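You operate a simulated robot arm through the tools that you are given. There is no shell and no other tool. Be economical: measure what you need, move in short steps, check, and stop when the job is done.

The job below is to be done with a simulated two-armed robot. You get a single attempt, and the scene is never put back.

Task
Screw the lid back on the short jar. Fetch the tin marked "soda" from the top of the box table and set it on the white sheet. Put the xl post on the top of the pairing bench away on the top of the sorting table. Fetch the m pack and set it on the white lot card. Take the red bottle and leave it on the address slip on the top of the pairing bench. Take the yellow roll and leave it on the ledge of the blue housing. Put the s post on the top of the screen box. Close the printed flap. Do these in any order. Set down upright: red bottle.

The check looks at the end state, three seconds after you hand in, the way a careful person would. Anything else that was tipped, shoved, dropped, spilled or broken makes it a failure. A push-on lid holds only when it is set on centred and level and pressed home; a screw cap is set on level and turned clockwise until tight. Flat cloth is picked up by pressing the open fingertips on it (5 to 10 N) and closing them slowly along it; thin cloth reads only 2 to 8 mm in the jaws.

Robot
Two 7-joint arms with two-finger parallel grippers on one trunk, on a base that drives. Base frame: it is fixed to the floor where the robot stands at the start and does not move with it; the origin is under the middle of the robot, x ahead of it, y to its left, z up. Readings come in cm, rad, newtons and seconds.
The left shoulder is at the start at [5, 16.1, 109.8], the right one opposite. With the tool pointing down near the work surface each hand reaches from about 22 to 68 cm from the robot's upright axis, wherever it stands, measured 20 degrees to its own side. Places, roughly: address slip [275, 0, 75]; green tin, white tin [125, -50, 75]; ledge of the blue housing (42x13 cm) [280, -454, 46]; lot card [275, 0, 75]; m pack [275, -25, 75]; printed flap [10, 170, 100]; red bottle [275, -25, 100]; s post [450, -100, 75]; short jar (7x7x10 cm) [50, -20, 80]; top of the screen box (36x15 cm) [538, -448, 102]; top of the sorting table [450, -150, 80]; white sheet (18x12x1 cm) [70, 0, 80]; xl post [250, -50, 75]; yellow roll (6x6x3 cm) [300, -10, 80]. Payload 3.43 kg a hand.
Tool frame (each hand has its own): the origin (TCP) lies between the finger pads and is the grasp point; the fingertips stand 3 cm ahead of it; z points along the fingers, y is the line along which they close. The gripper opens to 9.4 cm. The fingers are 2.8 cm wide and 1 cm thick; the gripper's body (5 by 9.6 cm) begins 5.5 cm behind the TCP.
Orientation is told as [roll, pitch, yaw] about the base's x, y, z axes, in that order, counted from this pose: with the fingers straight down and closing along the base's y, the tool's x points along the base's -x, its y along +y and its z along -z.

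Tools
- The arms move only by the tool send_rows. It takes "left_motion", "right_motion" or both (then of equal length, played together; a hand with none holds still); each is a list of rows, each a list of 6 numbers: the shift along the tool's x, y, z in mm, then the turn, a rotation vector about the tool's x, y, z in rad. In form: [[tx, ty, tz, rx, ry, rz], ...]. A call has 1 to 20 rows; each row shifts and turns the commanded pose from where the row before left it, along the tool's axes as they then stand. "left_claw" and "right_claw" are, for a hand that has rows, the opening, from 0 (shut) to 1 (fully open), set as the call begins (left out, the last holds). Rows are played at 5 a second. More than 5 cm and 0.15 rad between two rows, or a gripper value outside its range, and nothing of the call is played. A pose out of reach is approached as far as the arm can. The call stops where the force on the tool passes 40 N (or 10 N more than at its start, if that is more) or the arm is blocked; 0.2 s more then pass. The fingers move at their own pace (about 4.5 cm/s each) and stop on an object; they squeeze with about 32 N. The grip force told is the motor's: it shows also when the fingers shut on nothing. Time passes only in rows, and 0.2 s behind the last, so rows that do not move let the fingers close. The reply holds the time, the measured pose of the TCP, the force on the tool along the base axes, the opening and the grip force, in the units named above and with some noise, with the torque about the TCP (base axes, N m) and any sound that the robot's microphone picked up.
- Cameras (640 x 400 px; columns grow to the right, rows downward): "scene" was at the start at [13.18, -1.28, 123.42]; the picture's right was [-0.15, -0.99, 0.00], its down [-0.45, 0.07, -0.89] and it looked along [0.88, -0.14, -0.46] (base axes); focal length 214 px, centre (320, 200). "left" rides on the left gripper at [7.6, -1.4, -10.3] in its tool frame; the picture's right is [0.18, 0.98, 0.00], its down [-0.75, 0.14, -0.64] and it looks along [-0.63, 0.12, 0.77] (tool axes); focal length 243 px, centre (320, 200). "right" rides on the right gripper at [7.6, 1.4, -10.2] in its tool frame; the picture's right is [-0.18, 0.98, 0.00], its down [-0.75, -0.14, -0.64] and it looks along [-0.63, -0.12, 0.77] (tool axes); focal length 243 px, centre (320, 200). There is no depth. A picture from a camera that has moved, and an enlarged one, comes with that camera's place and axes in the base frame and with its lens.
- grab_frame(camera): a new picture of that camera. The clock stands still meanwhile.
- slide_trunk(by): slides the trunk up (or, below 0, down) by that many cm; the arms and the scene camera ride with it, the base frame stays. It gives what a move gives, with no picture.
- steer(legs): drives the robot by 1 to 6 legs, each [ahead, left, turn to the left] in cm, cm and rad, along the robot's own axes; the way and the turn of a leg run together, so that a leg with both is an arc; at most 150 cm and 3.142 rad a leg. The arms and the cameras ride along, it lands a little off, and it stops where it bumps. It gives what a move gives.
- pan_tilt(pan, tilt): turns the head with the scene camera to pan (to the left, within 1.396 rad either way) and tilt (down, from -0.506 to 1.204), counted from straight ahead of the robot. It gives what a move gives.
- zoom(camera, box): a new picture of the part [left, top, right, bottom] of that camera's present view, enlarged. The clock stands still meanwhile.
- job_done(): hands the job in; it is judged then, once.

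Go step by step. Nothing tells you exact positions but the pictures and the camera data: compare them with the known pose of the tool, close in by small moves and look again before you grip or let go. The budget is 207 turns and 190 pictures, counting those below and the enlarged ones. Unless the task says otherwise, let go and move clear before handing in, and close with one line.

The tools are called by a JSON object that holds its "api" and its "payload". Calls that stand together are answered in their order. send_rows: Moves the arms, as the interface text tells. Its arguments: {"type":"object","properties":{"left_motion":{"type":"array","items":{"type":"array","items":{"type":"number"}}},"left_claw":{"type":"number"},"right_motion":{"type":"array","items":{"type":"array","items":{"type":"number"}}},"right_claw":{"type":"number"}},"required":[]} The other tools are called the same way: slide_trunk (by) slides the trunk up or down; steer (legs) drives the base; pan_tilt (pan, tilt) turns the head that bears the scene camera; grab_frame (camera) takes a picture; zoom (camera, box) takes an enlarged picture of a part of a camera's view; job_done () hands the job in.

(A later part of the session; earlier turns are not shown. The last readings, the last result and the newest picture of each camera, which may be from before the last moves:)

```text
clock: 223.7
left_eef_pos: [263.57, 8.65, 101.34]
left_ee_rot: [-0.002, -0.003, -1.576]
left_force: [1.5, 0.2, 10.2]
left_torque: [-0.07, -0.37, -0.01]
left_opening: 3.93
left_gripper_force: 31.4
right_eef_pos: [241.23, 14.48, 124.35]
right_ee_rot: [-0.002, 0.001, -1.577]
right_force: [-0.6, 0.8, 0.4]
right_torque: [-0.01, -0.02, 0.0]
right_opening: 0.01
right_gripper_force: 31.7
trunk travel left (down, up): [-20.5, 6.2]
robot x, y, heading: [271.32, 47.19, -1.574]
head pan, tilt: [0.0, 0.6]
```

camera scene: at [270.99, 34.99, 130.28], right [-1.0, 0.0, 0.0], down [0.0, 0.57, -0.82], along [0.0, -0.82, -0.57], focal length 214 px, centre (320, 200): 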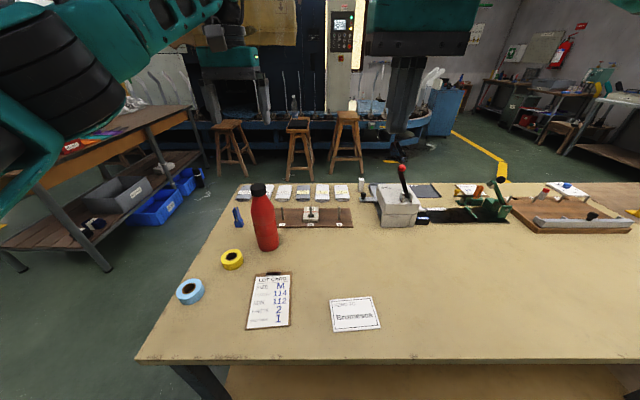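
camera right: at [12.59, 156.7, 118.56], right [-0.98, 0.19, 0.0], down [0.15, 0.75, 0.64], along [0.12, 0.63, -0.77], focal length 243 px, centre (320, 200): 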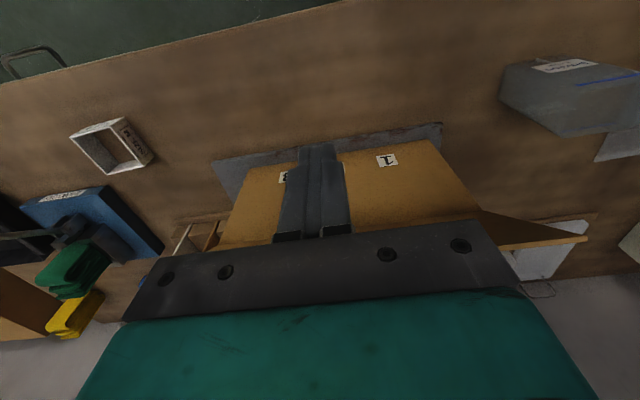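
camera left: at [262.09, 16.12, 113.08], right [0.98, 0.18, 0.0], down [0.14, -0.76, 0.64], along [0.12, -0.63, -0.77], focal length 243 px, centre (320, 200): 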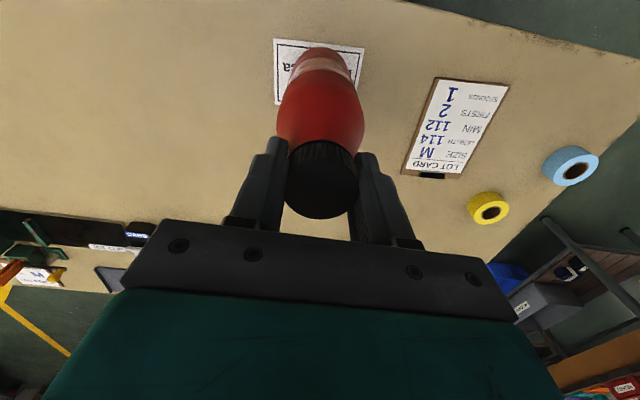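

{"api": "send_rows", "payload": {"left_motion": [[0, 0, -1, 0, 0, 0], [0, 0, 0, 0, 0, 0], [0, 0, 0, 0, 0, 0], [0, 0, 0, 0, 0, 0], [0, 0, -40, 0, 0, 0], [0, 0, -40, 0, 0, 0], [0, 0, -40, 0, 0, 0], [-18, 41, 0, 0, 0, 0], [-18, 41, 0, 0, 0, 0], [-18, 41, 0, 0, 0, 0], [-18, 41, 0, 0, 0, 0], [-20, 41, 0, 0, 0, 0], [-20, 41, 0, 0, 0, 0], [-20, 41, 0, 0, 0, 0], [-20, 41, 0, 0, 0, 0]], "left_claw": 1}}

{"api": "grab_frame", "payload": {"camera": "left"}}

{"api": "zoom", "payload": {"camera": "scene", "box": [180, 180, 400, 340]}}

```text
clock: 226.9
left_eef_pos: [296.37, -6.72, 113.02]
left_ee_rot: [-0.001, 0.0, -1.576]
left_force: [-0.4, 0.8, 0.9]
left_torque: [0.0, 0.01, 0.01]
left_opening: 9.41
left_gripper_force: 0.0
right_eef_pos: [241.32, 14.51, 124.39]
right_ee_rot: [-0.001, -0.002, -1.579]
right_force: [0.0, -0.4, 0.7]
right_torque: [0.01, -0.02, 0.02]
right_opening: 0.01
right_gripper_force: 31.4
trunk travel left (down, up): [-20.5, 6.2]
robot x, y, heading: [271.02, 47.37, -1.573]
head pan, tilt: [0.0, 0.6]
```

```text
75 pictures are left
camera left: at [294.96, 0.72, 123.26], right [0.98, 0.18, 0.0], down [0.14, -0.75, 0.64], along [0.11, -0.63, -0.77], focal length 243 px, centre (320, 200)
```

left: 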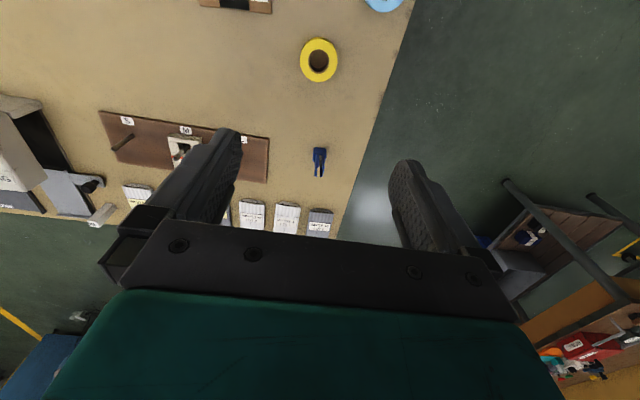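

```text
2.50 times, centred on (290, 260) of scene
camera zoom: at [271.23, 34.99, 130.29], right [-1.0, 0.0, 0.0], down [0.0, 0.57, -0.82], along [0.0, -0.82, -0.57], focal length 536 px, centre (395, 50)
```

zoom: 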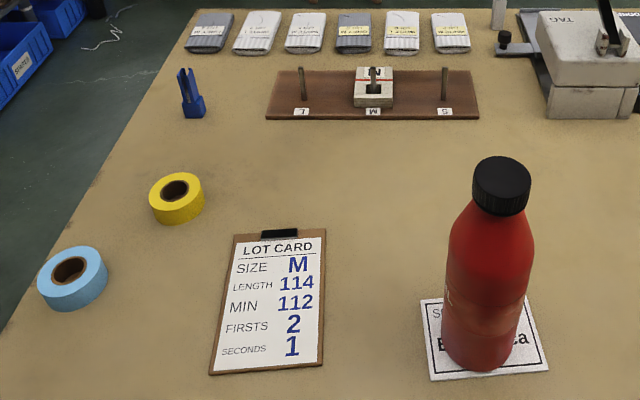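

Bottle stands on the slip. Now down to the yellow roll at about (296,-6).

{"api": "send_rows", "payload": {"left_motion": [[7, -4, 40, 0, 0, 0], [0, 0, 45, 0, 0, 0], [0, 0, 45, 0, 0, 0], [0, 0, 45, 0, 0, 0], [0, 0, 45, 0, 0, 0], [0, 0, 20, 0, 0, 0]]}}

{"api": "grab_frame", "payload": {"camera": "left"}}

```text
clock: 228.3
left_eef_pos: [296.0, -6.1, 89.17]
left_ee_rot: [0.0, 0.001, -1.575]
left_force: [0.0, -1.2, -0.4]
left_torque: [0.0, 0.01, 0.01]
left_opening: 9.4
left_gripper_force: 0.0
right_eef_pos: [241.19, 14.43, 124.28]
right_ee_rot: [-0.001, -0.001, -1.577]
right_force: [0.0, -0.2, -1.0]
right_torque: [0.0, 0.02, 0.02]
right_opening: 0.0
right_gripper_force: 31.7
trunk travel left (down, up): [-20.5, 6.2]
robot x, y, heading: [270.98, 47.76, -1.575]
head pan, tilt: [0.0, 0.6]
```

```text
73 pictures are left
camera left: at [294.64, 1.42, 99.35], right [0.98, 0.18, 0.0], down [0.14, -0.75, 0.64], along [0.11, -0.63, -0.77], focal length 243 px, centre (320, 200)
```

left: 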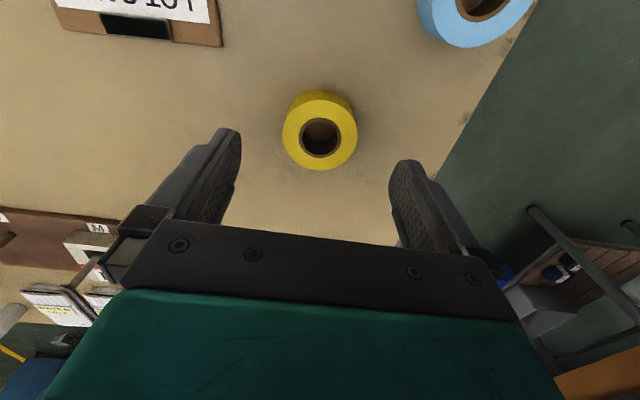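

{"api": "send_rows", "payload": {"left_motion": [[-2, 0, 30, 0, 0, 0], [0, 0, 25, 0, 0, 0], [0, 0, 0, 0, 0, 0]]}}

{"api": "send_rows", "payload": {"left_motion": [[0, 0, 0, 0, 0, 0], [0, 0, 0, 0, 0, 0], [0, 0, 0, 0, 0, 0], [0, 0, 0, 0, 0, 0], [0, 0, 0, 0, 0, 0]], "left_claw": 0}}

{"api": "send_rows", "payload": {"left_motion": [[0, 0, -30, 0, 0, 0], [0, 0, -45, 0, 0, 0], [0, 0, -45, 0, 0, 0], [0, 0, -45, 0, 0, 0], [0, 0, -45, 0, 0, 0], [45, 0, -20, 0, 0, 0], [45, 0, 0, 0, 0, 0], [45, 0, 0, 0, 0, 0]]}}

{"api": "grab_frame", "payload": {"camera": "left"}}

```text
clock: 229.1
left_eef_pos: [296.02, -6.22, 83.55]
left_ee_rot: [0.001, -0.001, -1.575]
left_force: [0.1, 0.2, 0.7]
left_torque: [0.02, 0.01, 0.02]
left_opening: 9.43
left_gripper_force: 0.1
right_eef_pos: [241.28, 14.53, 124.28]
right_ee_rot: [0.002, 0.0, -1.576]
right_force: [0.4, -0.9, -0.4]
right_torque: [0.01, 0.03, -0.01]
right_opening: 0.01
right_gripper_force: 32.0
trunk travel left (down, up): [-20.5, 6.2]
robot x, y, heading: [270.81, 47.93, -1.571]
head pan, tilt: [0.0, 0.6]
```

```text
clock: 230.3
left_eef_pos: [296.08, -6.26, 83.64]
left_ee_rot: [0.0, 0.0, -1.577]
left_force: [0.1, -0.1, -0.2]
left_torque: [0.02, -0.01, 0.01]
left_opening: 5.4
left_gripper_force: 31.6
right_eef_pos: [241.37, 14.52, 124.32]
right_ee_rot: [0.001, 0.001, -1.577]
right_force: [-0.7, 0.7, 0.8]
right_torque: [0.01, -0.02, 0.03]
right_opening: 0.02
right_gripper_force: 32.0
trunk travel left (down, up): [-20.5, 6.2]
robot x, y, heading: [271.15, 47.76, -1.576]
head pan, tilt: [0.0, 0.6]
```

```text
clock: 232.1
left_eef_pos: [296.2, 7.46, 106.79]
left_ee_rot: [0.001, 0.0, -1.574]
left_force: [0.3, 0.3, -0.6]
left_torque: [0.0, 0.0, 0.03]
left_opening: 5.44
left_gripper_force: 32.2
right_eef_pos: [241.3, 14.48, 124.41]
right_ee_rot: [0.0, -0.001, -1.578]
right_force: [0.8, 0.7, 0.0]
right_torque: [-0.01, -0.03, 0.02]
right_opening: 0.02
right_gripper_force: 31.9
trunk travel left (down, up): [-20.5, 6.2]
robot x, y, heading: [271.49, 47.77, -1.57]
head pan, tilt: [0.0, 0.6]
```

```text
72 pictures are left
camera left: at [294.86, 15.01, 117.01], right [0.98, 0.18, 0.0], down [0.14, -0.75, 0.64], along [0.12, -0.63, -0.77], focal length 243 px, centre (320, 200)
```

left: 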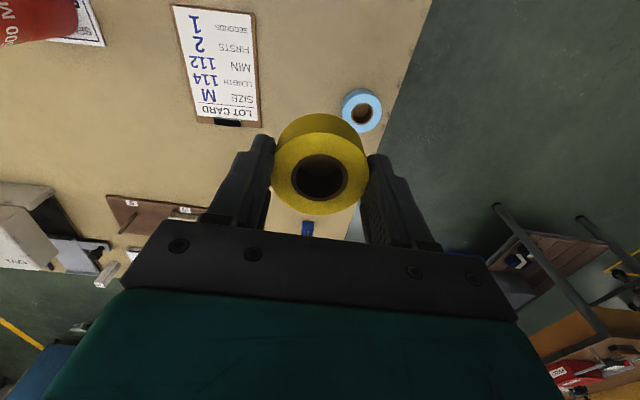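

Roll held in the left hand. Lower the trunk again and drive round to the far end of the bench, facing back along it.

{"api": "slide_trunk", "payload": {"by": -8}}

{"api": "steer", "payload": {"legs": [[-20, 0, 0], [0, 90, 0], [102, 0, 0], [0, 0, -1.571]]}}

{"api": "pan_tilt", "payload": {"pan": 0, "tilt": 0.7}}

{"api": "grab_frame", "payload": {"camera": "scene"}}

```text
clock: 233.3
left_eef_pos: [296.14, 7.44, 98.77]
left_ee_rot: [0.001, 0.001, -1.577]
left_force: [-0.1, -0.1, -0.2]
left_torque: [0.0, 0.01, -0.01]
left_opening: 5.45
left_gripper_force: 32.2
right_eef_pos: [241.19, 14.4, 116.23]
right_ee_rot: [0.002, -0.001, -1.579]
right_force: [0.0, -0.1, -0.1]
right_torque: [-0.02, 0.03, -0.02]
right_opening: 0.0
right_gripper_force: 31.5
trunk travel left (down, up): [-12.5, 14.2]
robot x, y, heading: [271.14, 47.93, -1.572]
head pan, tilt: [0.0, 0.6]
```

```text
clock: 251.3
left_eef_pos: [320.55, -62.07, 98.72]
left_ee_rot: [0.0, 0.001, -3.11]
left_force: [1.1, -0.6, 0.3]
left_torque: [0.01, 0.0, 0.02]
left_opening: 5.46
left_gripper_force: 32.3
right_eef_pos: [325.57, -6.83, 116.2]
right_ee_rot: [0.001, -0.001, -3.111]
right_force: [-0.2, -0.3, 0.0]
right_torque: [0.02, 0.02, 0.02]
right_opening: 0.0
right_gripper_force: 32.1
trunk travel left (down, up): [-12.5, 14.2]
robot x, y, heading: [359.62, -35.58, -3.106]
head pan, tilt: [0.0, 0.6]
```

```text
clock: 252.0
left_eef_pos: [320.59, -62.13, 98.7]
left_ee_rot: [-0.002, -0.001, -3.111]
left_force: [0.2, -0.5, -0.3]
left_torque: [0.01, -0.02, -0.03]
left_opening: 5.45
left_gripper_force: 32.2
right_eef_pos: [325.56, -7.08, 116.35]
right_ee_rot: [0.0, -0.001, -3.111]
right_force: [-0.3, -0.3, -0.1]
right_torque: [0.0, -0.02, -0.02]
right_opening: 0.0
right_gripper_force: 31.2
trunk travel left (down, up): [-12.5, 14.2]
robot x, y, heading: [359.57, -35.3, -3.104]
head pan, tilt: [0.0, 0.7]
```

```text
71 pictures are left
camera scene: at [347.57, -35.87, 121.43], right [-0.03, 1.0, 0.0], down [0.64, 0.02, -0.77], along [-0.76, -0.03, -0.64], focal length 214 px, centre (320, 200)
```

scene: 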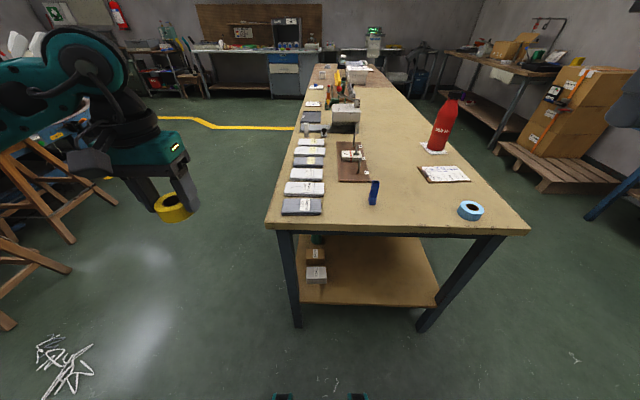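

Advance to the bench end and look at the M pack closely.

{"api": "steer", "payload": {"legs": [[17, 0, -0.03]]}}

{"api": "zoom", "payload": {"camera": "scene", "box": [240, 90, 460, 240]}}

```text
clock: 253.4
left_eef_pos: [302.99, -61.32, 98.74]
left_ee_rot: [-0.001, 0.0, -3.14]
left_force: [-0.1, -0.7, -0.4]
left_torque: [-0.05, 0.01, 0.0]
left_opening: 5.44
left_gripper_force: 31.7
right_eef_pos: [309.65, -6.3, 116.3]
right_ee_rot: [0.001, -0.001, -3.141]
right_force: [-0.5, -0.7, 0.4]
right_torque: [0.01, -0.04, -0.01]
right_opening: 0.04
right_gripper_force: 32.1
trunk travel left (down, up): [-12.5, 14.2]
robot x, y, heading: [342.89, -35.93, -3.134]
head pan, tilt: [0.0, 0.7]
```

```text
2.67 times, centred on (350, 165) of scene
camera zoom: at [330.69, -35.85, 121.42], right [-0.01, 1.0, 0.0], down [0.64, 0.0, -0.76], along [-0.76, 0.0, -0.64], focal length 572 px, centre (240, 293)
```

zoom: 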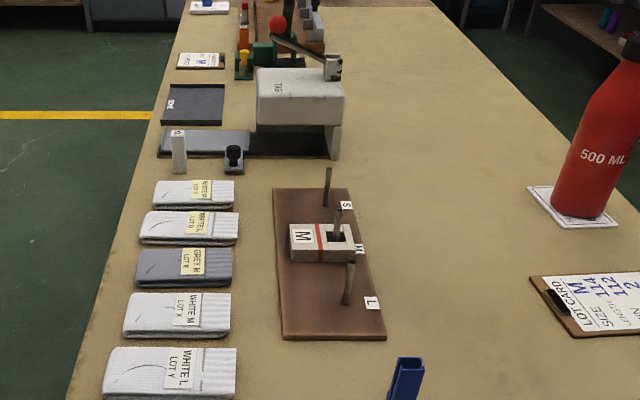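

The M block (about 5×7 cm) sits over the middle peg. Open the right hand and bring it above.

{"api": "send_rows", "payload": {"right_motion": [[-40, 24, 0, 0, 0, 0], [-42, 25, 0, 0, 0, 0], [-42, 25, 0, 0, 0, 0], [-42, 25, 0, 0, 0, 0], [-42, 25, 0, 0, 0, 0], [-42, 25, 0, 0, 0, 0], [-42, 25, 0, 0, 0, 0], [-44, 28, 0, 0, 0, 0], [0, 0, 40, 0, 0, 0], [0, 0, 40, 0, 0, 0], [0, 0, 40, 0, 0, 0]], "right_claw": 1}}

{"api": "grab_frame", "payload": {"camera": "right"}}

{"api": "zoom", "payload": {"camera": "scene", "box": [270, 100, 450, 230]}}

```text
refused: row 8 steps farther than a row can; nothing moved
```

```text
69 pictures are left
camera right: at [317.03, -7.79, 126.5], right [-0.18, -0.98, 0.0], down [-0.75, 0.14, 0.64], along [-0.63, 0.12, -0.77], focal length 243 px, centre (320, 200)
```

right: 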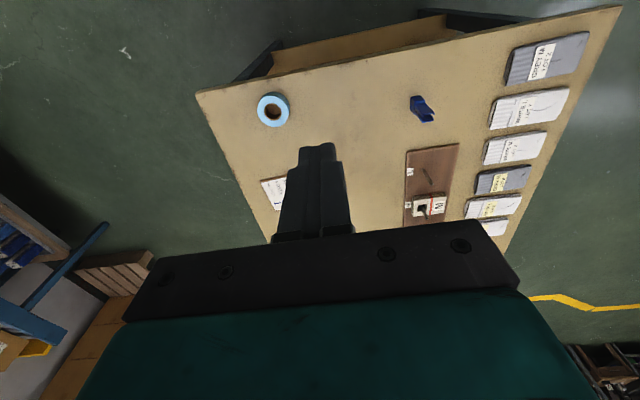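

```text
3.08 times, centred on (360, 165) of scene
camera zoom: at [330.69, -35.85, 121.42], right [-0.01, 1.0, 0.0], down [0.64, 0.0, -0.76], along [-0.76, 0.0, -0.64], focal length 660 px, centre (197, 308)
```

zoom: 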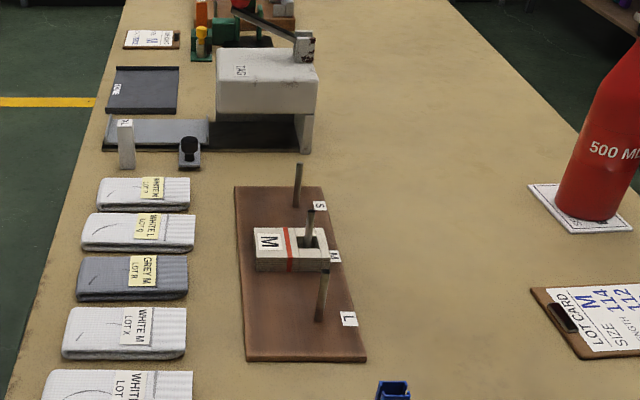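

{"api": "send_rows", "payload": {"right_motion": [[-42, 25, 0, 0, 0, 0], [-42, 25, 0, 0, 0, 0], [-42, 25, 0, 0, 0, 0], [-42, 25, 0, 0, 0, 0], [-42, 25, 0, 0, 0, 0], [-42, 25, 0, 0, 0, 0], [-42, 25, 0, 0, 0, 0], [-42, 24, 0, 0, 0, 0], [0, 0, 40, 0, 0, 0], [0, 0, 40, 0, 0, 0], [0, 0, 40, 0, 0, 0]], "right_claw": 1}}

{"api": "grab_frame", "payload": {"camera": "right"}}

```text
clock: 255.8
left_eef_pos: [302.96, -61.26, 98.77]
left_ee_rot: [0.0, 0.0, -3.14]
left_force: [-0.3, -0.4, 0.1]
left_torque: [0.02, 0.0, 0.0]
left_opening: 5.45
left_gripper_force: 32.5
right_eef_pos: [284.47, -21.28, 104.27]
right_ee_rot: [0.0, -0.001, 3.142]
right_force: [0.9, 0.3, -0.6]
right_torque: [-0.01, -0.01, -0.01]
right_opening: 9.39
right_gripper_force: 0.0
right hand out of reach, approached as far as the arm can: row 7, 8
trunk travel left (down, up): [-12.5, 14.2]
robot x, y, heading: [343.08, -36.06, -3.134]
head pan, tilt: [0.0, 0.7]
```

```text
67 pictures are left
camera right: at [291.95, -22.63, 114.54], right [-0.18, -0.98, 0.0], down [-0.75, 0.14, 0.64], along [-0.63, 0.12, -0.77], focal length 243 px, centre (320, 200)
```

right: 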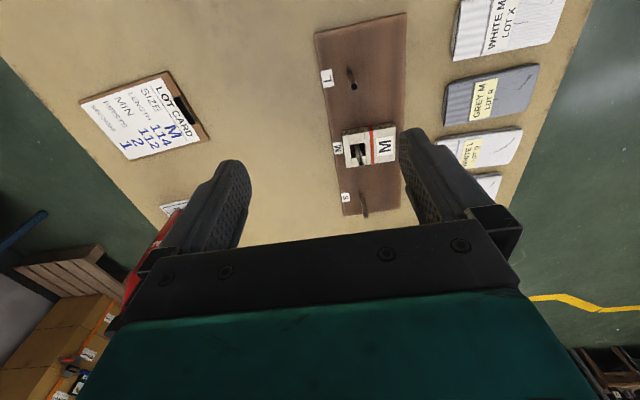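

The reach was short; move the base 3.5 cm nearer and lower, then extend.

{"api": "steer", "payload": {"legs": [[3.5, 0, 0]]}}

{"api": "send_rows", "payload": {"right_motion": [[0, 26, 40, 0, 0, 0], [-10, 25, 35, 0, 0, 0], [-15, 0, 0, 0, 0, 0], [-15, 0, 0, 0, 0, 0], [-10, 0, 0, 0, 0, 0]]}}

{"api": "grab_frame", "payload": {"camera": "right"}}

```text
clock: 256.7
left_eef_pos: [299.54, -61.35, 98.74]
left_ee_rot: [-0.001, 0.002, -3.139]
left_force: [0.7, 0.1, -0.1]
left_torque: [0.01, -0.02, 0.01]
left_opening: 5.43
left_gripper_force: 32.3
right_eef_pos: [281.11, -21.11, 104.34]
right_ee_rot: [0.0, 0.001, 3.143]
right_force: [0.2, 0.0, -0.1]
right_torque: [0.0, 0.01, 0.03]
right_opening: 9.42
right_gripper_force: 0.0
trunk travel left (down, up): [-12.5, 14.2]
robot x, y, heading: [339.44, -36.03, -3.138]
head pan, tilt: [0.0, 0.7]
```

```text
clock: 257.9
left_eef_pos: [299.65, -61.33, 98.74]
left_ee_rot: [-0.001, 0.0, -3.139]
left_force: [0.5, 0.9, -0.4]
left_torque: [-0.02, 0.0, -0.01]
left_opening: 5.45
left_gripper_force: 31.5
right_eef_pos: [276.37, -26.22, 96.82]
right_ee_rot: [-0.001, 0.0, -3.142]
right_force: [-0.3, -0.9, 0.0]
right_torque: [-0.02, 0.0, 0.05]
right_opening: 9.39
right_gripper_force: 0.2
right hand out of reach, approached as far as the arm can: row 5
trunk travel left (down, up): [-12.5, 14.2]
robot x, y, heading: [339.91, -35.84, -3.14]
head pan, tilt: [0.0, 0.7]
```

```text
66 pictures are left
camera right: at [283.85, -27.7, 106.98], right [-0.18, -0.98, 0.0], down [-0.75, 0.14, 0.64], along [-0.63, 0.12, -0.77], focal length 243 px, centre (320, 200)
```

right: 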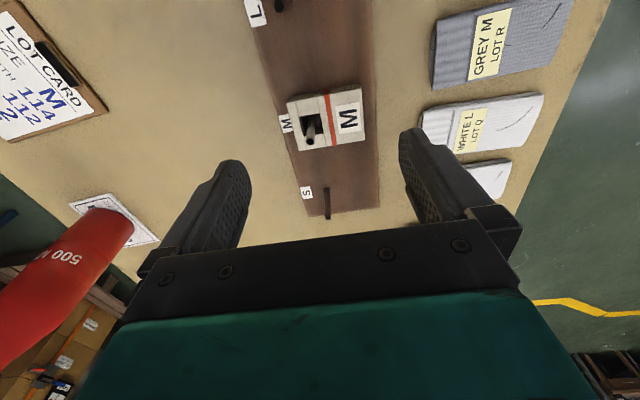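

{"api": "send_rows", "payload": {"right_motion": [[0, 3, 40, 0, 0, 0], [-5, 0, 40, 0, 0, 0], [-8, 0, 25, 0, 0, 0], [0, 0, 12, 0, 0, 0]]}}

{"api": "grab_frame", "payload": {"camera": "right"}}

```text
clock: 258.9
left_eef_pos: [299.51, -61.29, 98.69]
left_ee_rot: [0.0, 0.001, -3.14]
left_force: [-0.5, 0.5, -0.3]
left_torque: [-0.01, 0.02, -0.01]
left_opening: 5.43
left_gripper_force: 31.6
right_eef_pos: [276.22, -26.37, 85.84]
right_ee_rot: [0.001, -0.001, -3.142]
right_force: [0.0, -0.9, 0.9]
right_torque: [-0.01, 0.05, 0.0]
right_opening: 9.41
right_gripper_force: 0.1
right hand out of reach, approached as far as the arm can: row 3
trunk travel left (down, up): [-12.5, 14.2]
robot x, y, heading: [339.4, -35.66, -3.134]
head pan, tilt: [0.0, 0.7]
```

```text
65 pictures are left
camera right: at [283.68, -27.72, 96.12], right [-0.18, -0.98, 0.0], down [-0.75, 0.14, 0.64], along [-0.63, 0.12, -0.77], focal length 243 px, centre (320, 200)
```

right: 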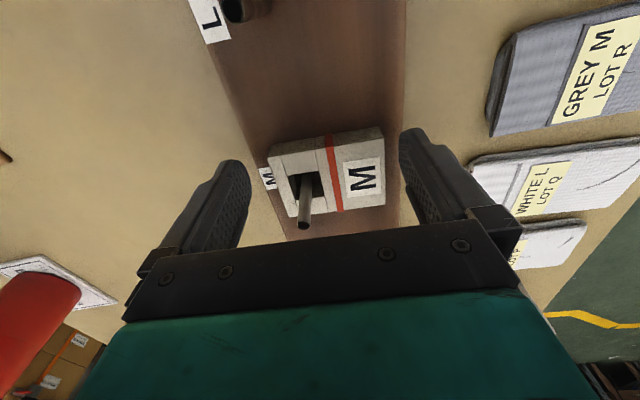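

{"api": "send_rows", "payload": {"right_motion": [[0, 2, 8, 0, 0, 0], [0, 0, 3, 0, 0, 0], [0, 0, 0, 0, 0, 0]]}}

{"api": "send_rows", "payload": {"right_motion": [[0, 0, 0, 0, 0, 0], [0, 0, 0, 0, 0, 0], [0, 0, 0, 0, 0, 0], [0, 0, 0, 0, 0, 0]], "right_claw": 0}}

{"api": "send_rows", "payload": {"right_motion": [[0, 0, -15, 0, 0, 0], [0, 0, -20, 0, 0, 0], [0, 0, -25, 0, 0, 0], [0, 0, -25, 0, 0, 0], [0, 0, -15, 0, 0, 0]]}}

{"api": "grab_frame", "payload": {"camera": "right"}}

```text
clock: 259.7
left_eef_pos: [299.46, -61.38, 98.7]
left_ee_rot: [0.0, 0.0, -3.141]
left_force: [-0.2, 0.6, 0.6]
left_torque: [0.01, 0.02, 0.0]
left_opening: 5.45
left_gripper_force: 31.5
right_eef_pos: [276.34, -26.47, 84.89]
right_ee_rot: [0.0, 0.0, 3.143]
right_force: [0.4, -0.4, -0.5]
right_torque: [-0.03, 0.0, -0.02]
right_opening: 9.39
right_gripper_force: 0.0
right hand out of reach, approached as far as the arm can: row 2
trunk travel left (down, up): [-12.5, 14.2]
robot x, y, heading: [339.27, -35.79, -3.138]
head pan, tilt: [0.0, 0.7]
```

```text
clock: 260.7
left_eef_pos: [299.48, -61.31, 98.69]
left_ee_rot: [0.0, 0.002, -3.142]
left_force: [-0.9, 0.4, -1.0]
left_torque: [-0.01, 0.03, -0.01]
left_opening: 5.44
left_gripper_force: 31.6
right_eef_pos: [276.46, -26.39, 84.74]
right_ee_rot: [0.001, -0.002, 3.141]
right_force: [-0.2, 0.0, 0.7]
right_torque: [0.03, -0.01, -0.01]
right_opening: 7.27
right_gripper_force: 31.7
trunk travel left (down, up): [-12.5, 14.2]
robot x, y, heading: [339.9, -35.78, -3.137]
head pan, tilt: [0.0, 0.7]
```

```text
clock: 261.9
left_eef_pos: [299.63, -61.29, 98.73]
left_ee_rot: [0.0, 0.0, -3.139]
left_force: [-0.4, -0.3, -0.8]
left_torque: [0.0, 0.01, -0.01]
left_opening: 5.42
left_gripper_force: 31.5
right_eef_pos: [276.23, -26.33, 94.87]
right_ee_rot: [0.0, -0.001, -3.141]
right_force: [-0.1, -0.5, 0.3]
right_torque: [0.02, 0.0, 0.02]
right_opening: 7.24
right_gripper_force: 32.1
trunk travel left (down, up): [-12.5, 14.2]
robot x, y, heading: [339.62, -35.91, -3.137]
head pan, tilt: [0.0, 0.7]
```

```text
64 pictures are left
camera right: at [283.82, -27.83, 105.13], right [-0.18, -0.98, 0.0], down [-0.75, 0.14, 0.64], along [-0.63, 0.12, -0.77], focal length 243 px, centre (320, 200)
```

right: 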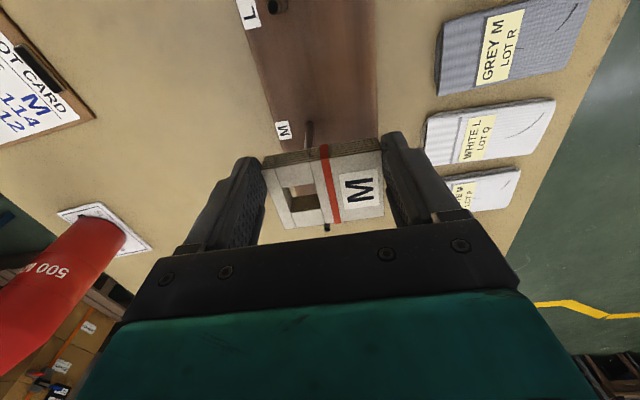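

M pack is free of the peg. Carry it to the lot card (283.4, 5.6).

{"api": "send_rows", "payload": {"right_motion": [[10, -40, 0, 0, 0, 0], [10, -40, 0, 0, 0, 0], [10, -40, 0, 0, 0, 0], [10, -40, 0, 0, 0, 0], [10, -40, 0, 0, 0, 0], [10, -40, 0, 0, 0, 0], [10, -40, 0, 0, 0, 0], [10, -38, 0, 0, 0, 0], [0, 0, 40, 0, 0, 0], [0, 0, 25, 0, 0, 0]]}}

{"api": "grab_frame", "payload": {"camera": "right"}}

{"api": "zoom", "payload": {"camera": "scene", "box": [340, 110, 560, 260]}}

```text
clock: 264.1
left_eef_pos: [299.59, -61.35, 98.78]
left_ee_rot: [-0.001, 0.002, -3.139]
left_force: [-0.3, 0.8, -0.4]
left_torque: [0.02, 0.01, -0.01]
left_opening: 5.42
left_gripper_force: 32.2
right_eef_pos: [284.3, 5.54, 88.4]
right_ee_rot: [0.001, 0.0, -3.141]
right_force: [0.3, 0.2, -0.5]
right_torque: [0.01, -0.04, -0.03]
right_opening: 7.3
right_gripper_force: 31.9
trunk travel left (down, up): [-12.5, 14.2]
robot x, y, heading: [339.71, -35.92, -3.139]
head pan, tilt: [0.0, 0.7]
```

```text
63 pictures are left
camera right: at [291.76, 4.03, 98.63], right [-0.18, -0.98, 0.0], down [-0.75, 0.14, 0.64], along [-0.63, 0.12, -0.77], focal length 243 px, centre (320, 200)
```

right: 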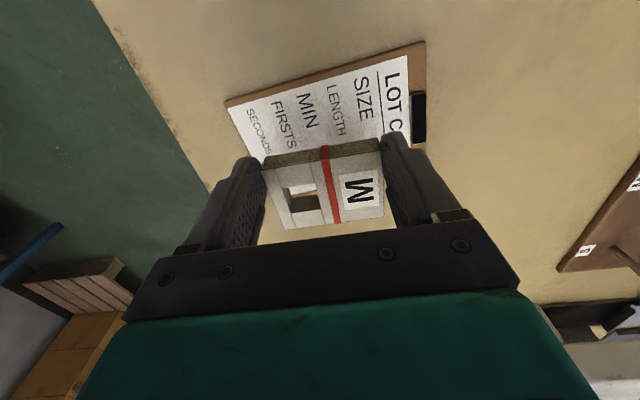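

```text
2.67 times, centred on (450, 185) of scene
camera zoom: at [327.26, -35.85, 121.43], right [-0.01, 1.0, 0.0], down [0.64, 0.0, -0.76], along [-0.76, 0.0, -0.64], focal length 572 px, centre (-27, 240)
```

zoom: 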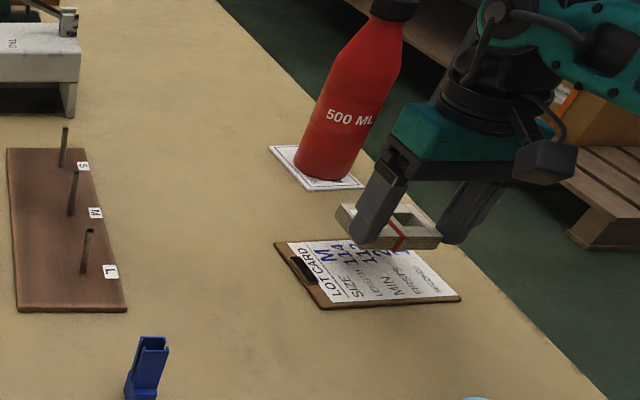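

Well centred over the card. Lower to contact.

{"api": "send_rows", "payload": {"right_motion": [[0, 0, 25, 0, 0, 0], [0, 0, 8, 0, 0, 0], [0, 0, 4, 0, 0, 0], [0, 0, 3, 0, 0, 0]]}}

```text
clock: 265.1
left_eef_pos: [299.53, -61.32, 98.73]
left_ee_rot: [-0.001, -0.001, -3.141]
left_force: [-0.1, 0.1, -1.3]
left_torque: [-0.02, -0.03, 0.01]
left_opening: 5.43
left_gripper_force: 31.8
right_eef_pos: [284.23, 5.42, 84.63]
right_ee_rot: [-0.003, -0.003, 3.14]
right_force: [1.7, 1.4, 6.4]
right_torque: [0.1, -0.06, -0.01]
right_opening: 7.32
right_gripper_force: 31.9
trunk travel left (down, up): [-12.5, 14.2]
robot x, y, heading: [339.72, -35.91, -3.139]
head pan, tilt: [0.0, 0.7]
```

{"api": "send_rows", "payload": {"right_motion": [[0, 0, 0, 0, 0, 0], [0, 0, 0, 0, 0, 0], [0, 0, 0, 0, 0, 0], [0, 0, -30, 0, 0, 0], [0, 0, -40, 0, 0, 0], [0, 0, -45, 0, 0, 0], [0, 0, -45, 0, 0, 0], [45, 0, -20, 0, 0, 0]], "right_claw": 1}}

{"api": "zoom", "payload": {"camera": "scene", "box": [240, 80, 520, 260]}}

```text
clock: 266.9
left_eef_pos: [299.53, -61.32, 98.71]
left_ee_rot: [-0.001, 0.0, -3.141]
left_force: [-0.5, -0.5, 0.1]
left_torque: [-0.04, -0.02, 0.0]
left_opening: 5.44
left_gripper_force: 31.3
right_eef_pos: [288.97, 5.39, 102.43]
right_ee_rot: [-0.001, -0.001, 3.142]
right_force: [-0.2, -0.3, 0.1]
right_torque: [0.01, 0.02, -0.02]
right_opening: 9.41
right_gripper_force: 0.1
trunk travel left (down, up): [-12.5, 14.2]
robot x, y, heading: [339.51, -35.97, -3.138]
head pan, tilt: [0.0, 0.7]
```

```text
2.22 times, centred on (380, 170) of scene
camera zoom: at [327.33, -35.84, 121.44], right [-0.01, 1.0, 0.0], down [0.64, 0.0, -0.77], along [-0.77, 0.0, -0.64], focal length 477 px, centre (187, 267)
```

zoom: 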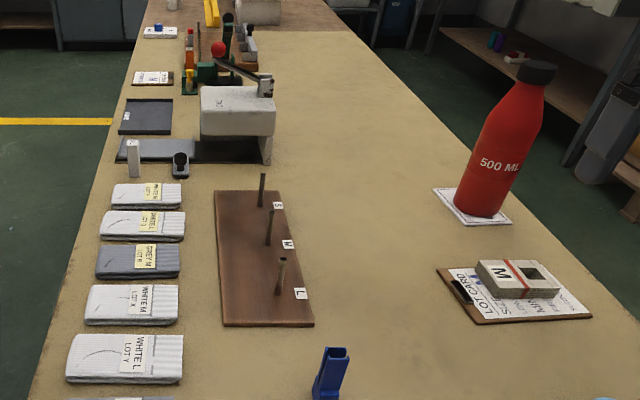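

M pack sits on the card. Next drive round to the bench's right side for the xl post.

{"api": "steer", "payload": {"legs": [[-15, 0, 0], [0, 74, 0], [0, 0, -1.571], [0, 112, 0]]}}

{"api": "pan_tilt", "payload": {"pan": 0, "tilt": 0.6}}

{"api": "grab_frame", "payload": {"camera": "scene"}}

```text
clock: 288.4
left_eef_pos: [217.59, -68.15, 98.72]
left_ee_rot: [0.0, 0.001, 1.552]
left_force: [-0.2, 0.0, 0.0]
left_torque: [-0.05, 0.0, 0.02]
left_opening: 5.44
left_gripper_force: 32.4
right_eef_pos: [284.24, -58.8, 102.37]
right_ee_rot: [-0.001, 0.0, 1.551]
right_force: [0.7, -0.9, -0.2]
right_torque: [0.0, 0.0, 0.04]
right_opening: 9.41
right_gripper_force: 0.0
trunk travel left (down, up): [-12.5, 14.2]
robot x, y, heading: [242.24, -108.75, 1.557]
head pan, tilt: [0.0, 0.7]
```

```text
clock: 289.0
left_eef_pos: [217.58, -68.26, 98.65]
left_ee_rot: [0.001, 0.002, 1.551]
left_force: [0.0, -0.7, -0.2]
left_torque: [0.02, 0.03, 0.01]
left_opening: 5.43
left_gripper_force: 32.0
right_eef_pos: [284.43, -58.92, 102.39]
right_ee_rot: [0.0, 0.0, 1.55]
right_force: [-0.9, -0.6, -0.3]
right_torque: [0.01, 0.0, 0.02]
right_opening: 9.39
right_gripper_force: 0.1
trunk travel left (down, up): [-12.5, 14.2]
robot x, y, heading: [242.17, -108.76, 1.559]
head pan, tilt: [0.0, 0.6]
```

```text
60 pictures are left
camera scene: at [242.45, -95.86, 122.29], right [1.0, -0.01, 0.0], down [-0.01, -0.57, -0.82], along [0.01, 0.82, -0.57], focal length 214 px, centre (320, 200)
```

scene: 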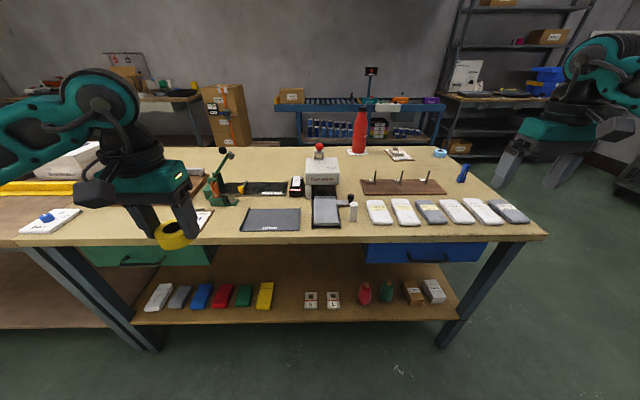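

{"api": "zoom", "payload": {"camera": "scene", "box": [300, 160, 400, 240]}}

```text
5.00 times, centred on (350, 200) of scene
camera zoom: at [242.45, -95.86, 122.29], right [1.0, -0.01, 0.0], down [-0.01, -0.57, -0.82], along [0.01, 0.82, -0.57], focal length 1072 px, centre (170, 200)
```

zoom: 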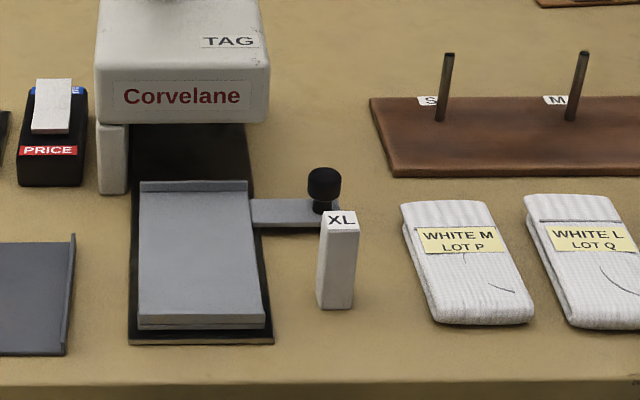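

The XL post (≈2.2 cm square, 6.5 tall) stands at (253,-46.5), near the machine's knob. Approach with a part-open right gripper.

{"api": "steer", "payload": {"legs": [[18, 0, 0.014]]}}

{"api": "send_rows", "payload": {"right_motion": [[7, 39, 0, 0, 0, 0], [7, 39, 0, 0, 0, 0], [7, 39, 0, 0, 0, 0], [7, 39, 0, 0, 0, 0], [7, 39, 0, 0, 0, 0], [7, 39, 0, 0, 0, 0], [7, 39, 0, 0, 0, 0], [7, 39, 20, 0, 0, 0]], "right_claw": 0.45}}

{"api": "grab_frame", "payload": {"camera": "right"}}

```text
clock: 290.5
left_eef_pos: [216.88, -50.85, 98.58]
left_ee_rot: [0.0, 0.002, 1.571]
left_force: [-0.4, 0.3, -0.7]
left_torque: [-0.02, -0.04, -0.01]
left_opening: 5.44
left_gripper_force: 32.0
right_eef_pos: [283.59, -40.14, 102.27]
right_ee_rot: [-0.002, 0.0, 1.568]
right_force: [-0.7, 1.0, -0.6]
right_torque: [-0.03, -0.02, 0.0]
right_opening: 9.42
right_gripper_force: 0.1
trunk travel left (down, up): [-12.5, 14.2]
robot x, y, heading: [242.6, -90.76, 1.573]
head pan, tilt: [0.0, 0.6]
```

```text
clock: 292.3
left_eef_pos: [216.94, -50.8, 98.62]
left_ee_rot: [-0.001, 0.001, 1.571]
left_force: [0.2, -1.1, -1.6]
left_torque: [0.02, 0.02, 0.02]
left_opening: 5.44
left_gripper_force: 31.4
right_eef_pos: [252.44, -45.73, 100.46]
right_ee_rot: [-0.001, -0.001, 1.57]
right_force: [-0.4, -0.9, 0.5]
right_torque: [-0.03, -0.01, 0.01]
right_opening: 4.23
right_gripper_force: 0.1
trunk travel left (down, up): [-12.5, 14.2]
robot x, y, heading: [242.3, -90.78, 1.574]
head pan, tilt: [0.0, 0.6]
```

```text
58 pictures are left
camera right: at [250.83, -53.44, 110.64], right [-0.98, 0.19, 0.0], down [0.14, 0.75, 0.64], along [0.12, 0.63, -0.77], focal length 243 px, centre (320, 200)
```

right: 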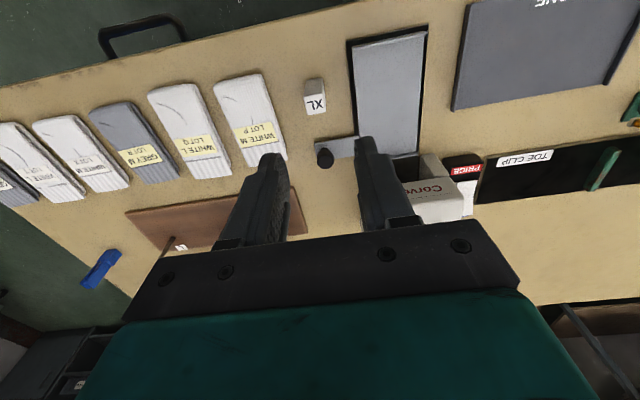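

{"api": "send_rows", "payload": {"right_motion": [[0, -4, 40, 0, 0, 0], [0, 0, 40, 0, 0, 0], [0, 0, 30, 0, 0, 0]]}}

{"api": "grab_frame", "payload": {"camera": "right"}}

{"api": "zoom", "payload": {"camera": "scene", "box": [310, 180, 410, 280]}}

```text
clock: 293.1
left_eef_pos: [216.91, -50.94, 98.81]
left_ee_rot: [-0.001, 0.0, 1.571]
left_force: [-0.1, -0.3, -0.6]
left_torque: [0.0, 0.0, -0.02]
left_opening: 5.45
left_gripper_force: 32.1
right_eef_pos: [252.68, -45.58, 89.27]
right_ee_rot: [0.001, 0.0, 1.57]
right_force: [0.4, -0.4, 0.0]
right_torque: [0.0, 0.0, -0.02]
right_opening: 4.22
right_gripper_force: 0.1
trunk travel left (down, up): [-12.5, 14.2]
robot x, y, heading: [242.19, -90.99, 1.572]
head pan, tilt: [0.0, 0.6]
```

```text
57 pictures are left
camera right: at [251.16, -53.32, 99.5], right [-0.98, 0.19, 0.0], down [0.14, 0.75, 0.64], along [0.12, 0.63, -0.77], focal length 243 px, centre (320, 200)
```

right: 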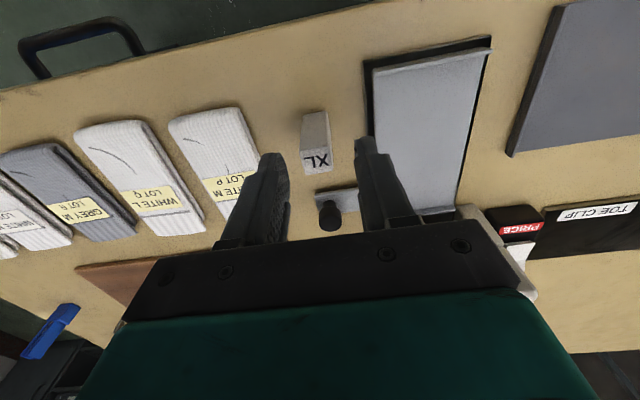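

```text
4.00 times, centred on (360, 230) of scene
camera zoom: at [242.31, -78.01, 122.29], right [1.0, 0.0, 0.0], down [0.0, -0.57, -0.82], along [0.0, 0.82, -0.57], focal length 858 px, centre (160, 80)
```

zoom: 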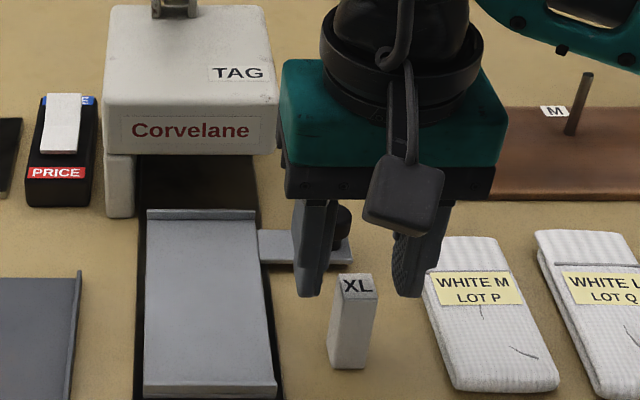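

{"api": "send_rows", "payload": {"right_motion": [[4, -1, 18, 0, 0, 0], [0, 0, 20, 0, 0, 0], [0, 0, 0, 0, 0, 0]]}}

{"api": "send_rows", "payload": {"right_motion": [[0, 0, 0, 0, 0, 0], [0, 0, 0, 0, 0, 0], [0, 0, 0, 0, 0, 0], [0, 0, 0, 0, 0, 0]], "right_claw": 0}}

{"api": "send_rows", "payload": {"right_motion": [[0, 0, -20, 0, 0, 0], [0, 0, -40, 0, 0, 0], [0, 0, -40, 0, 0, 0], [0, -30, -30, 0, 0, 0]]}}

{"api": "grab_frame", "payload": {"camera": "right"}}

```text
clock: 293.9
left_eef_pos: [216.86, -50.82, 98.66]
left_ee_rot: [0.0, -0.001, 1.571]
left_force: [-1.0, 0.4, -0.8]
left_torque: [0.03, -0.01, -0.02]
left_opening: 5.46
left_gripper_force: 32.3
right_eef_pos: [252.86, -46.13, 85.4]
right_ee_rot: [-0.001, 0.0, 1.57]
right_force: [-0.4, 0.3, 0.4]
right_torque: [0.01, 0.03, 0.02]
right_opening: 4.25
right_gripper_force: 0.0
trunk travel left (down, up): [-12.5, 14.2]
robot x, y, heading: [242.08, -91.03, 1.573]
head pan, tilt: [0.0, 0.6]
```

```text
clock: 294.9
left_eef_pos: [217.07, -50.83, 98.76]
left_ee_rot: [0.001, -0.001, 1.571]
left_force: [0.2, -0.8, -0.1]
left_torque: [-0.01, 0.02, -0.03]
left_opening: 5.44
left_gripper_force: 31.2
right_eef_pos: [252.82, -46.15, 85.44]
right_ee_rot: [0.001, 0.0, 1.569]
right_force: [-0.2, -0.1, 0.2]
right_torque: [0.03, 0.0, 0.04]
right_opening: 2.29
right_gripper_force: 32.0
trunk travel left (down, up): [-12.5, 14.2]
robot x, y, heading: [242.32, -91.07, 1.575]
head pan, tilt: [0.0, 0.6]
```

```text
clock: 295.9
left_eef_pos: [216.95, -50.88, 98.7]
left_ee_rot: [-0.002, 0.0, 1.571]
left_force: [0.1, 0.1, -1.2]
left_torque: [0.01, -0.02, -0.01]
left_opening: 5.44
left_gripper_force: 32.0
right_eef_pos: [255.92, -46.32, 98.52]
right_ee_rot: [0.0, 0.0, 1.568]
right_force: [-0.5, 0.1, -0.3]
right_torque: [0.02, -0.01, 0.04]
right_opening: 2.33
right_gripper_force: 31.7
trunk travel left (down, up): [-12.5, 14.2]
robot x, y, heading: [242.44, -91.32, 1.575]
head pan, tilt: [0.0, 0.6]
```

```text
55 pictures are left
camera right: at [254.38, -53.93, 108.75], right [-0.98, 0.19, 0.0], down [0.14, 0.75, 0.64], along [0.12, 0.63, -0.77], focal length 243 px, centre (320, 200)
```

right: 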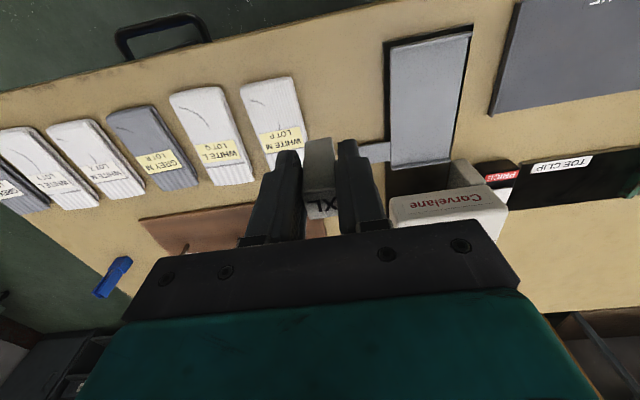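

XL post held. Drive to the sorting table, facing it.

{"api": "steer", "payload": {"legs": [[-22, 0, 0], [0, 0, -1.573], [112, 0, 0]]}}

{"api": "pan_tilt", "payload": {"pan": 0, "tilt": 0.55}}

{"api": "grab_frame", "payload": {"camera": "scene"}}

```text
clock: 306.8
left_eef_pos: [393.88, -91.44, 98.68]
left_ee_rot: [-0.001, 0.002, -0.032]
left_force: [-0.4, -0.2, -0.7]
left_torque: [0.01, 0.02, 0.02]
left_opening: 5.46
left_gripper_force: 32.0
right_eef_pos: [397.11, -130.52, 98.5]
right_ee_rot: [0.001, 0.001, -0.034]
right_force: [-1.1, -0.6, -0.1]
right_torque: [0.01, -0.01, 0.0]
right_opening: 2.28
right_gripper_force: 31.6
trunk travel left (down, up): [-12.5, 14.2]
robot x, y, heading: [352.69, -115.49, -0.028]
head pan, tilt: [0.0, 0.6]
```

```text
clock: 307.4
left_eef_pos: [393.91, -91.52, 98.67]
left_ee_rot: [0.001, 0.002, -0.032]
left_force: [0.9, -0.1, -1.0]
left_torque: [0.02, -0.03, -0.04]
left_opening: 5.42
left_gripper_force: 32.3
right_eef_pos: [397.18, -130.61, 98.39]
right_ee_rot: [0.0, -0.001, -0.033]
right_force: [0.0, -0.7, -0.4]
right_torque: [-0.03, 0.01, 0.02]
right_opening: 2.28
right_gripper_force: 32.3
trunk travel left (down, up): [-12.5, 14.2]
robot x, y, heading: [353.05, -115.51, -0.028]
head pan, tilt: [0.0, 0.55]
```

```text
54 pictures are left
camera scene: at [366.07, -115.75, 122.74], right [-0.03, -1.0, 0.0], down [-0.52, 0.01, -0.85], along [0.85, -0.02, -0.52], focal length 214 px, centre (320, 200)
```

scene: 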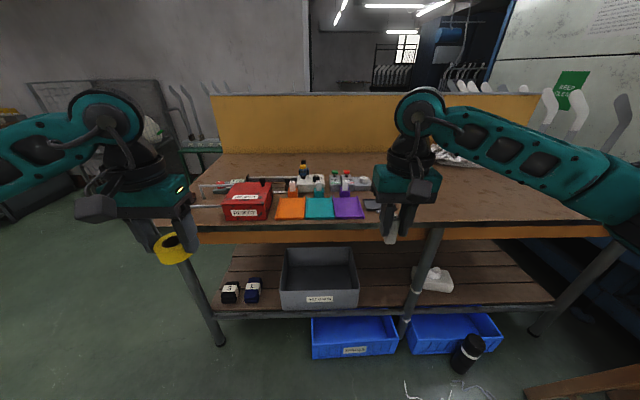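

{"api": "zoom", "payload": {"camera": "scene", "box": [190, 140, 400, 240]}}

{"api": "zoom", "payload": {"camera": "scene", "box": [360, 120, 620, 240]}}

```text
3.05 times, centred on (295, 190) of scene
camera zoom: at [366.07, -115.75, 122.74], right [-0.03, -1.0, 0.0], down [-0.52, 0.01, -0.85], along [0.85, -0.02, -0.52], focal length 654 px, centre (396, 230)
```

zoom: 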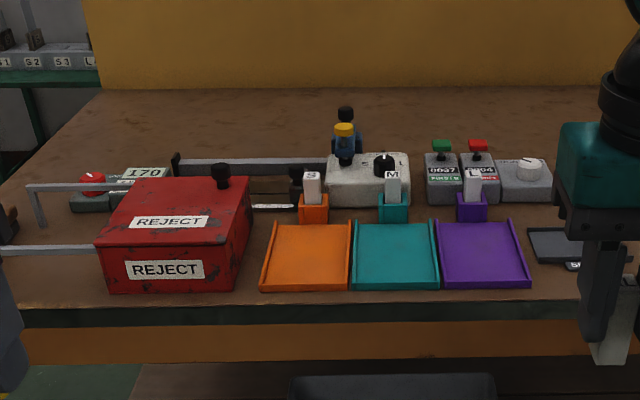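

```text
2.46 times, centred on (490, 180) of scene
camera zoom: at [366.07, -115.75, 122.74], right [-0.03, -1.0, 0.0], down [-0.52, 0.01, -0.85], along [0.85, -0.02, -0.52], focal length 528 px, centre (-98, 249)
```

zoom: 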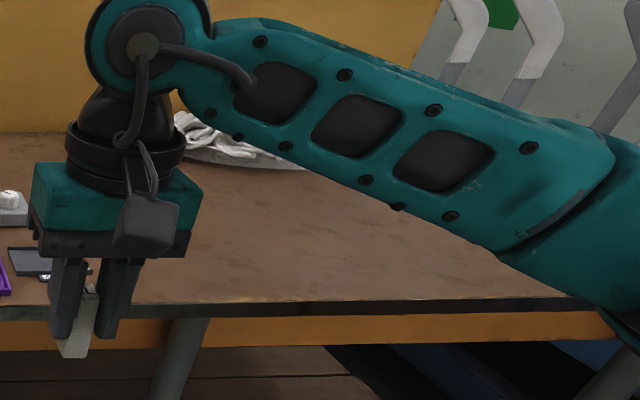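

S post is in the orange holder at about (436,-107). The right part of the table is free. Advance and set the XL post down at about (432,-152).

{"api": "steer", "payload": {"legs": [[24, -14, 0.028]]}}

{"api": "grab_frame", "payload": {"camera": "scene"}}

{"api": "grab_frame", "payload": {"camera": "right"}}

```text
clock: 309.3
left_eef_pos: [416.61, -104.64, 98.77]
left_ee_rot: [0.0, 0.002, -0.008]
left_force: [-0.2, 0.5, -1.1]
left_torque: [0.02, -0.02, 0.03]
left_opening: 5.44
left_gripper_force: 32.5
right_eef_pos: [420.88, -143.65, 98.49]
right_ee_rot: [-0.001, 0.002, -0.013]
right_force: [0.1, -0.5, -0.5]
right_torque: [-0.03, 0.01, -0.01]
right_opening: 2.29
right_gripper_force: 32.1
trunk travel left (down, up): [-12.5, 14.2]
robot x, y, heading: [376.52, -129.47, -0.007]
head pan, tilt: [0.0, 0.55]
```

```text
51 pictures are left
camera scene: at [389.44, -129.61, 122.73], right [0.0, -1.0, 0.0], down [-0.52, 0.0, -0.85], along [0.85, 0.0, -0.52], focal length 214 px, centre (320, 200)
```

scene: 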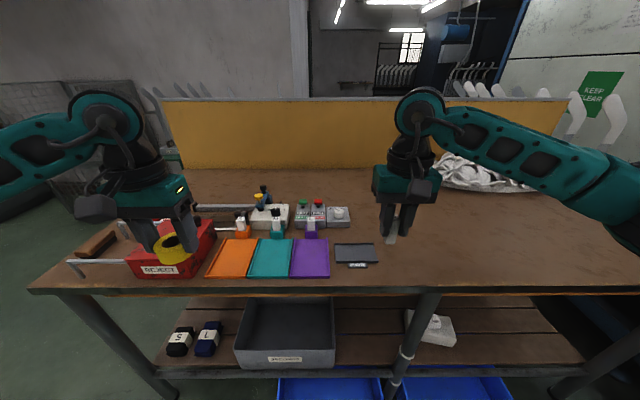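

```text
50 pictures are left
camera right: at [413.19, -142.27, 108.69], right [0.19, 0.98, 0.0], down [0.75, -0.15, 0.64], along [0.63, -0.13, -0.77], focal length 243 px, centre (320, 200)
```

right: 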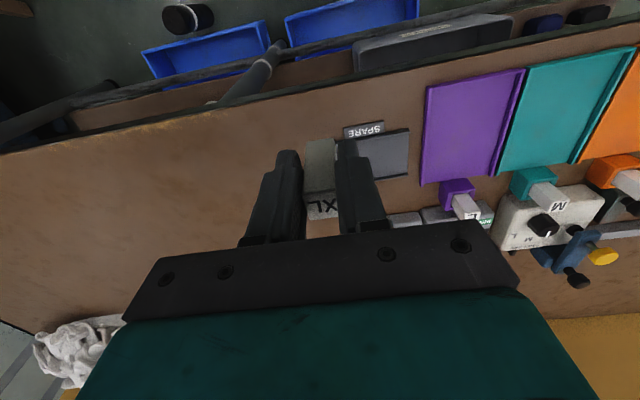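

{"api": "send_rows", "payload": {"right_motion": [[-37, -27, 0, 0, 0, 0], [-37, -27, 0, 0, 0, 0], [-37, -27, 0, 0, 0, 0], [0, 0, 40, 0, 0, 0], [0, 0, 40, 0, 0, 0], [0, 0, 35, 0, 0, 0]]}}

{"api": "zoom", "payload": {"camera": "scene", "box": [330, 160, 490, 300]}}

```text
clock: 310.7
left_eef_pos: [416.53, -104.79, 98.64]
left_ee_rot: [0.001, 0.001, -0.009]
left_force: [-0.6, -0.4, -0.5]
left_torque: [0.01, 0.0, -0.04]
left_opening: 5.44
left_gripper_force: 32.3
right_eef_pos: [431.93, -151.96, 87.0]
right_ee_rot: [-0.002, -0.001, -0.01]
right_force: [0.5, 0.3, 0.0]
right_torque: [0.02, 0.01, -0.01]
right_opening: 2.29
right_gripper_force: 31.6
trunk travel left (down, up): [-12.5, 14.2]
robot x, y, heading: [376.52, -129.79, -0.006]
head pan, tilt: [0.0, 0.55]
```

```text
2.86 times, centred on (410, 230) of scene
camera zoom: at [389.43, -129.6, 122.74], right [0.0, -1.0, 0.0], down [-0.52, 0.0, -0.85], along [0.85, 0.0, -0.52], focal length 613 px, centre (63, 114)
```

zoom: 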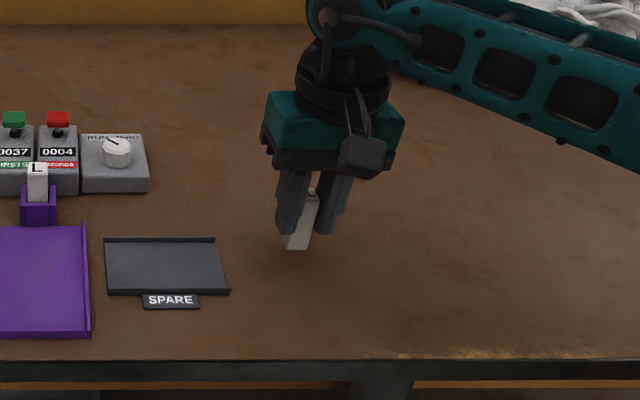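

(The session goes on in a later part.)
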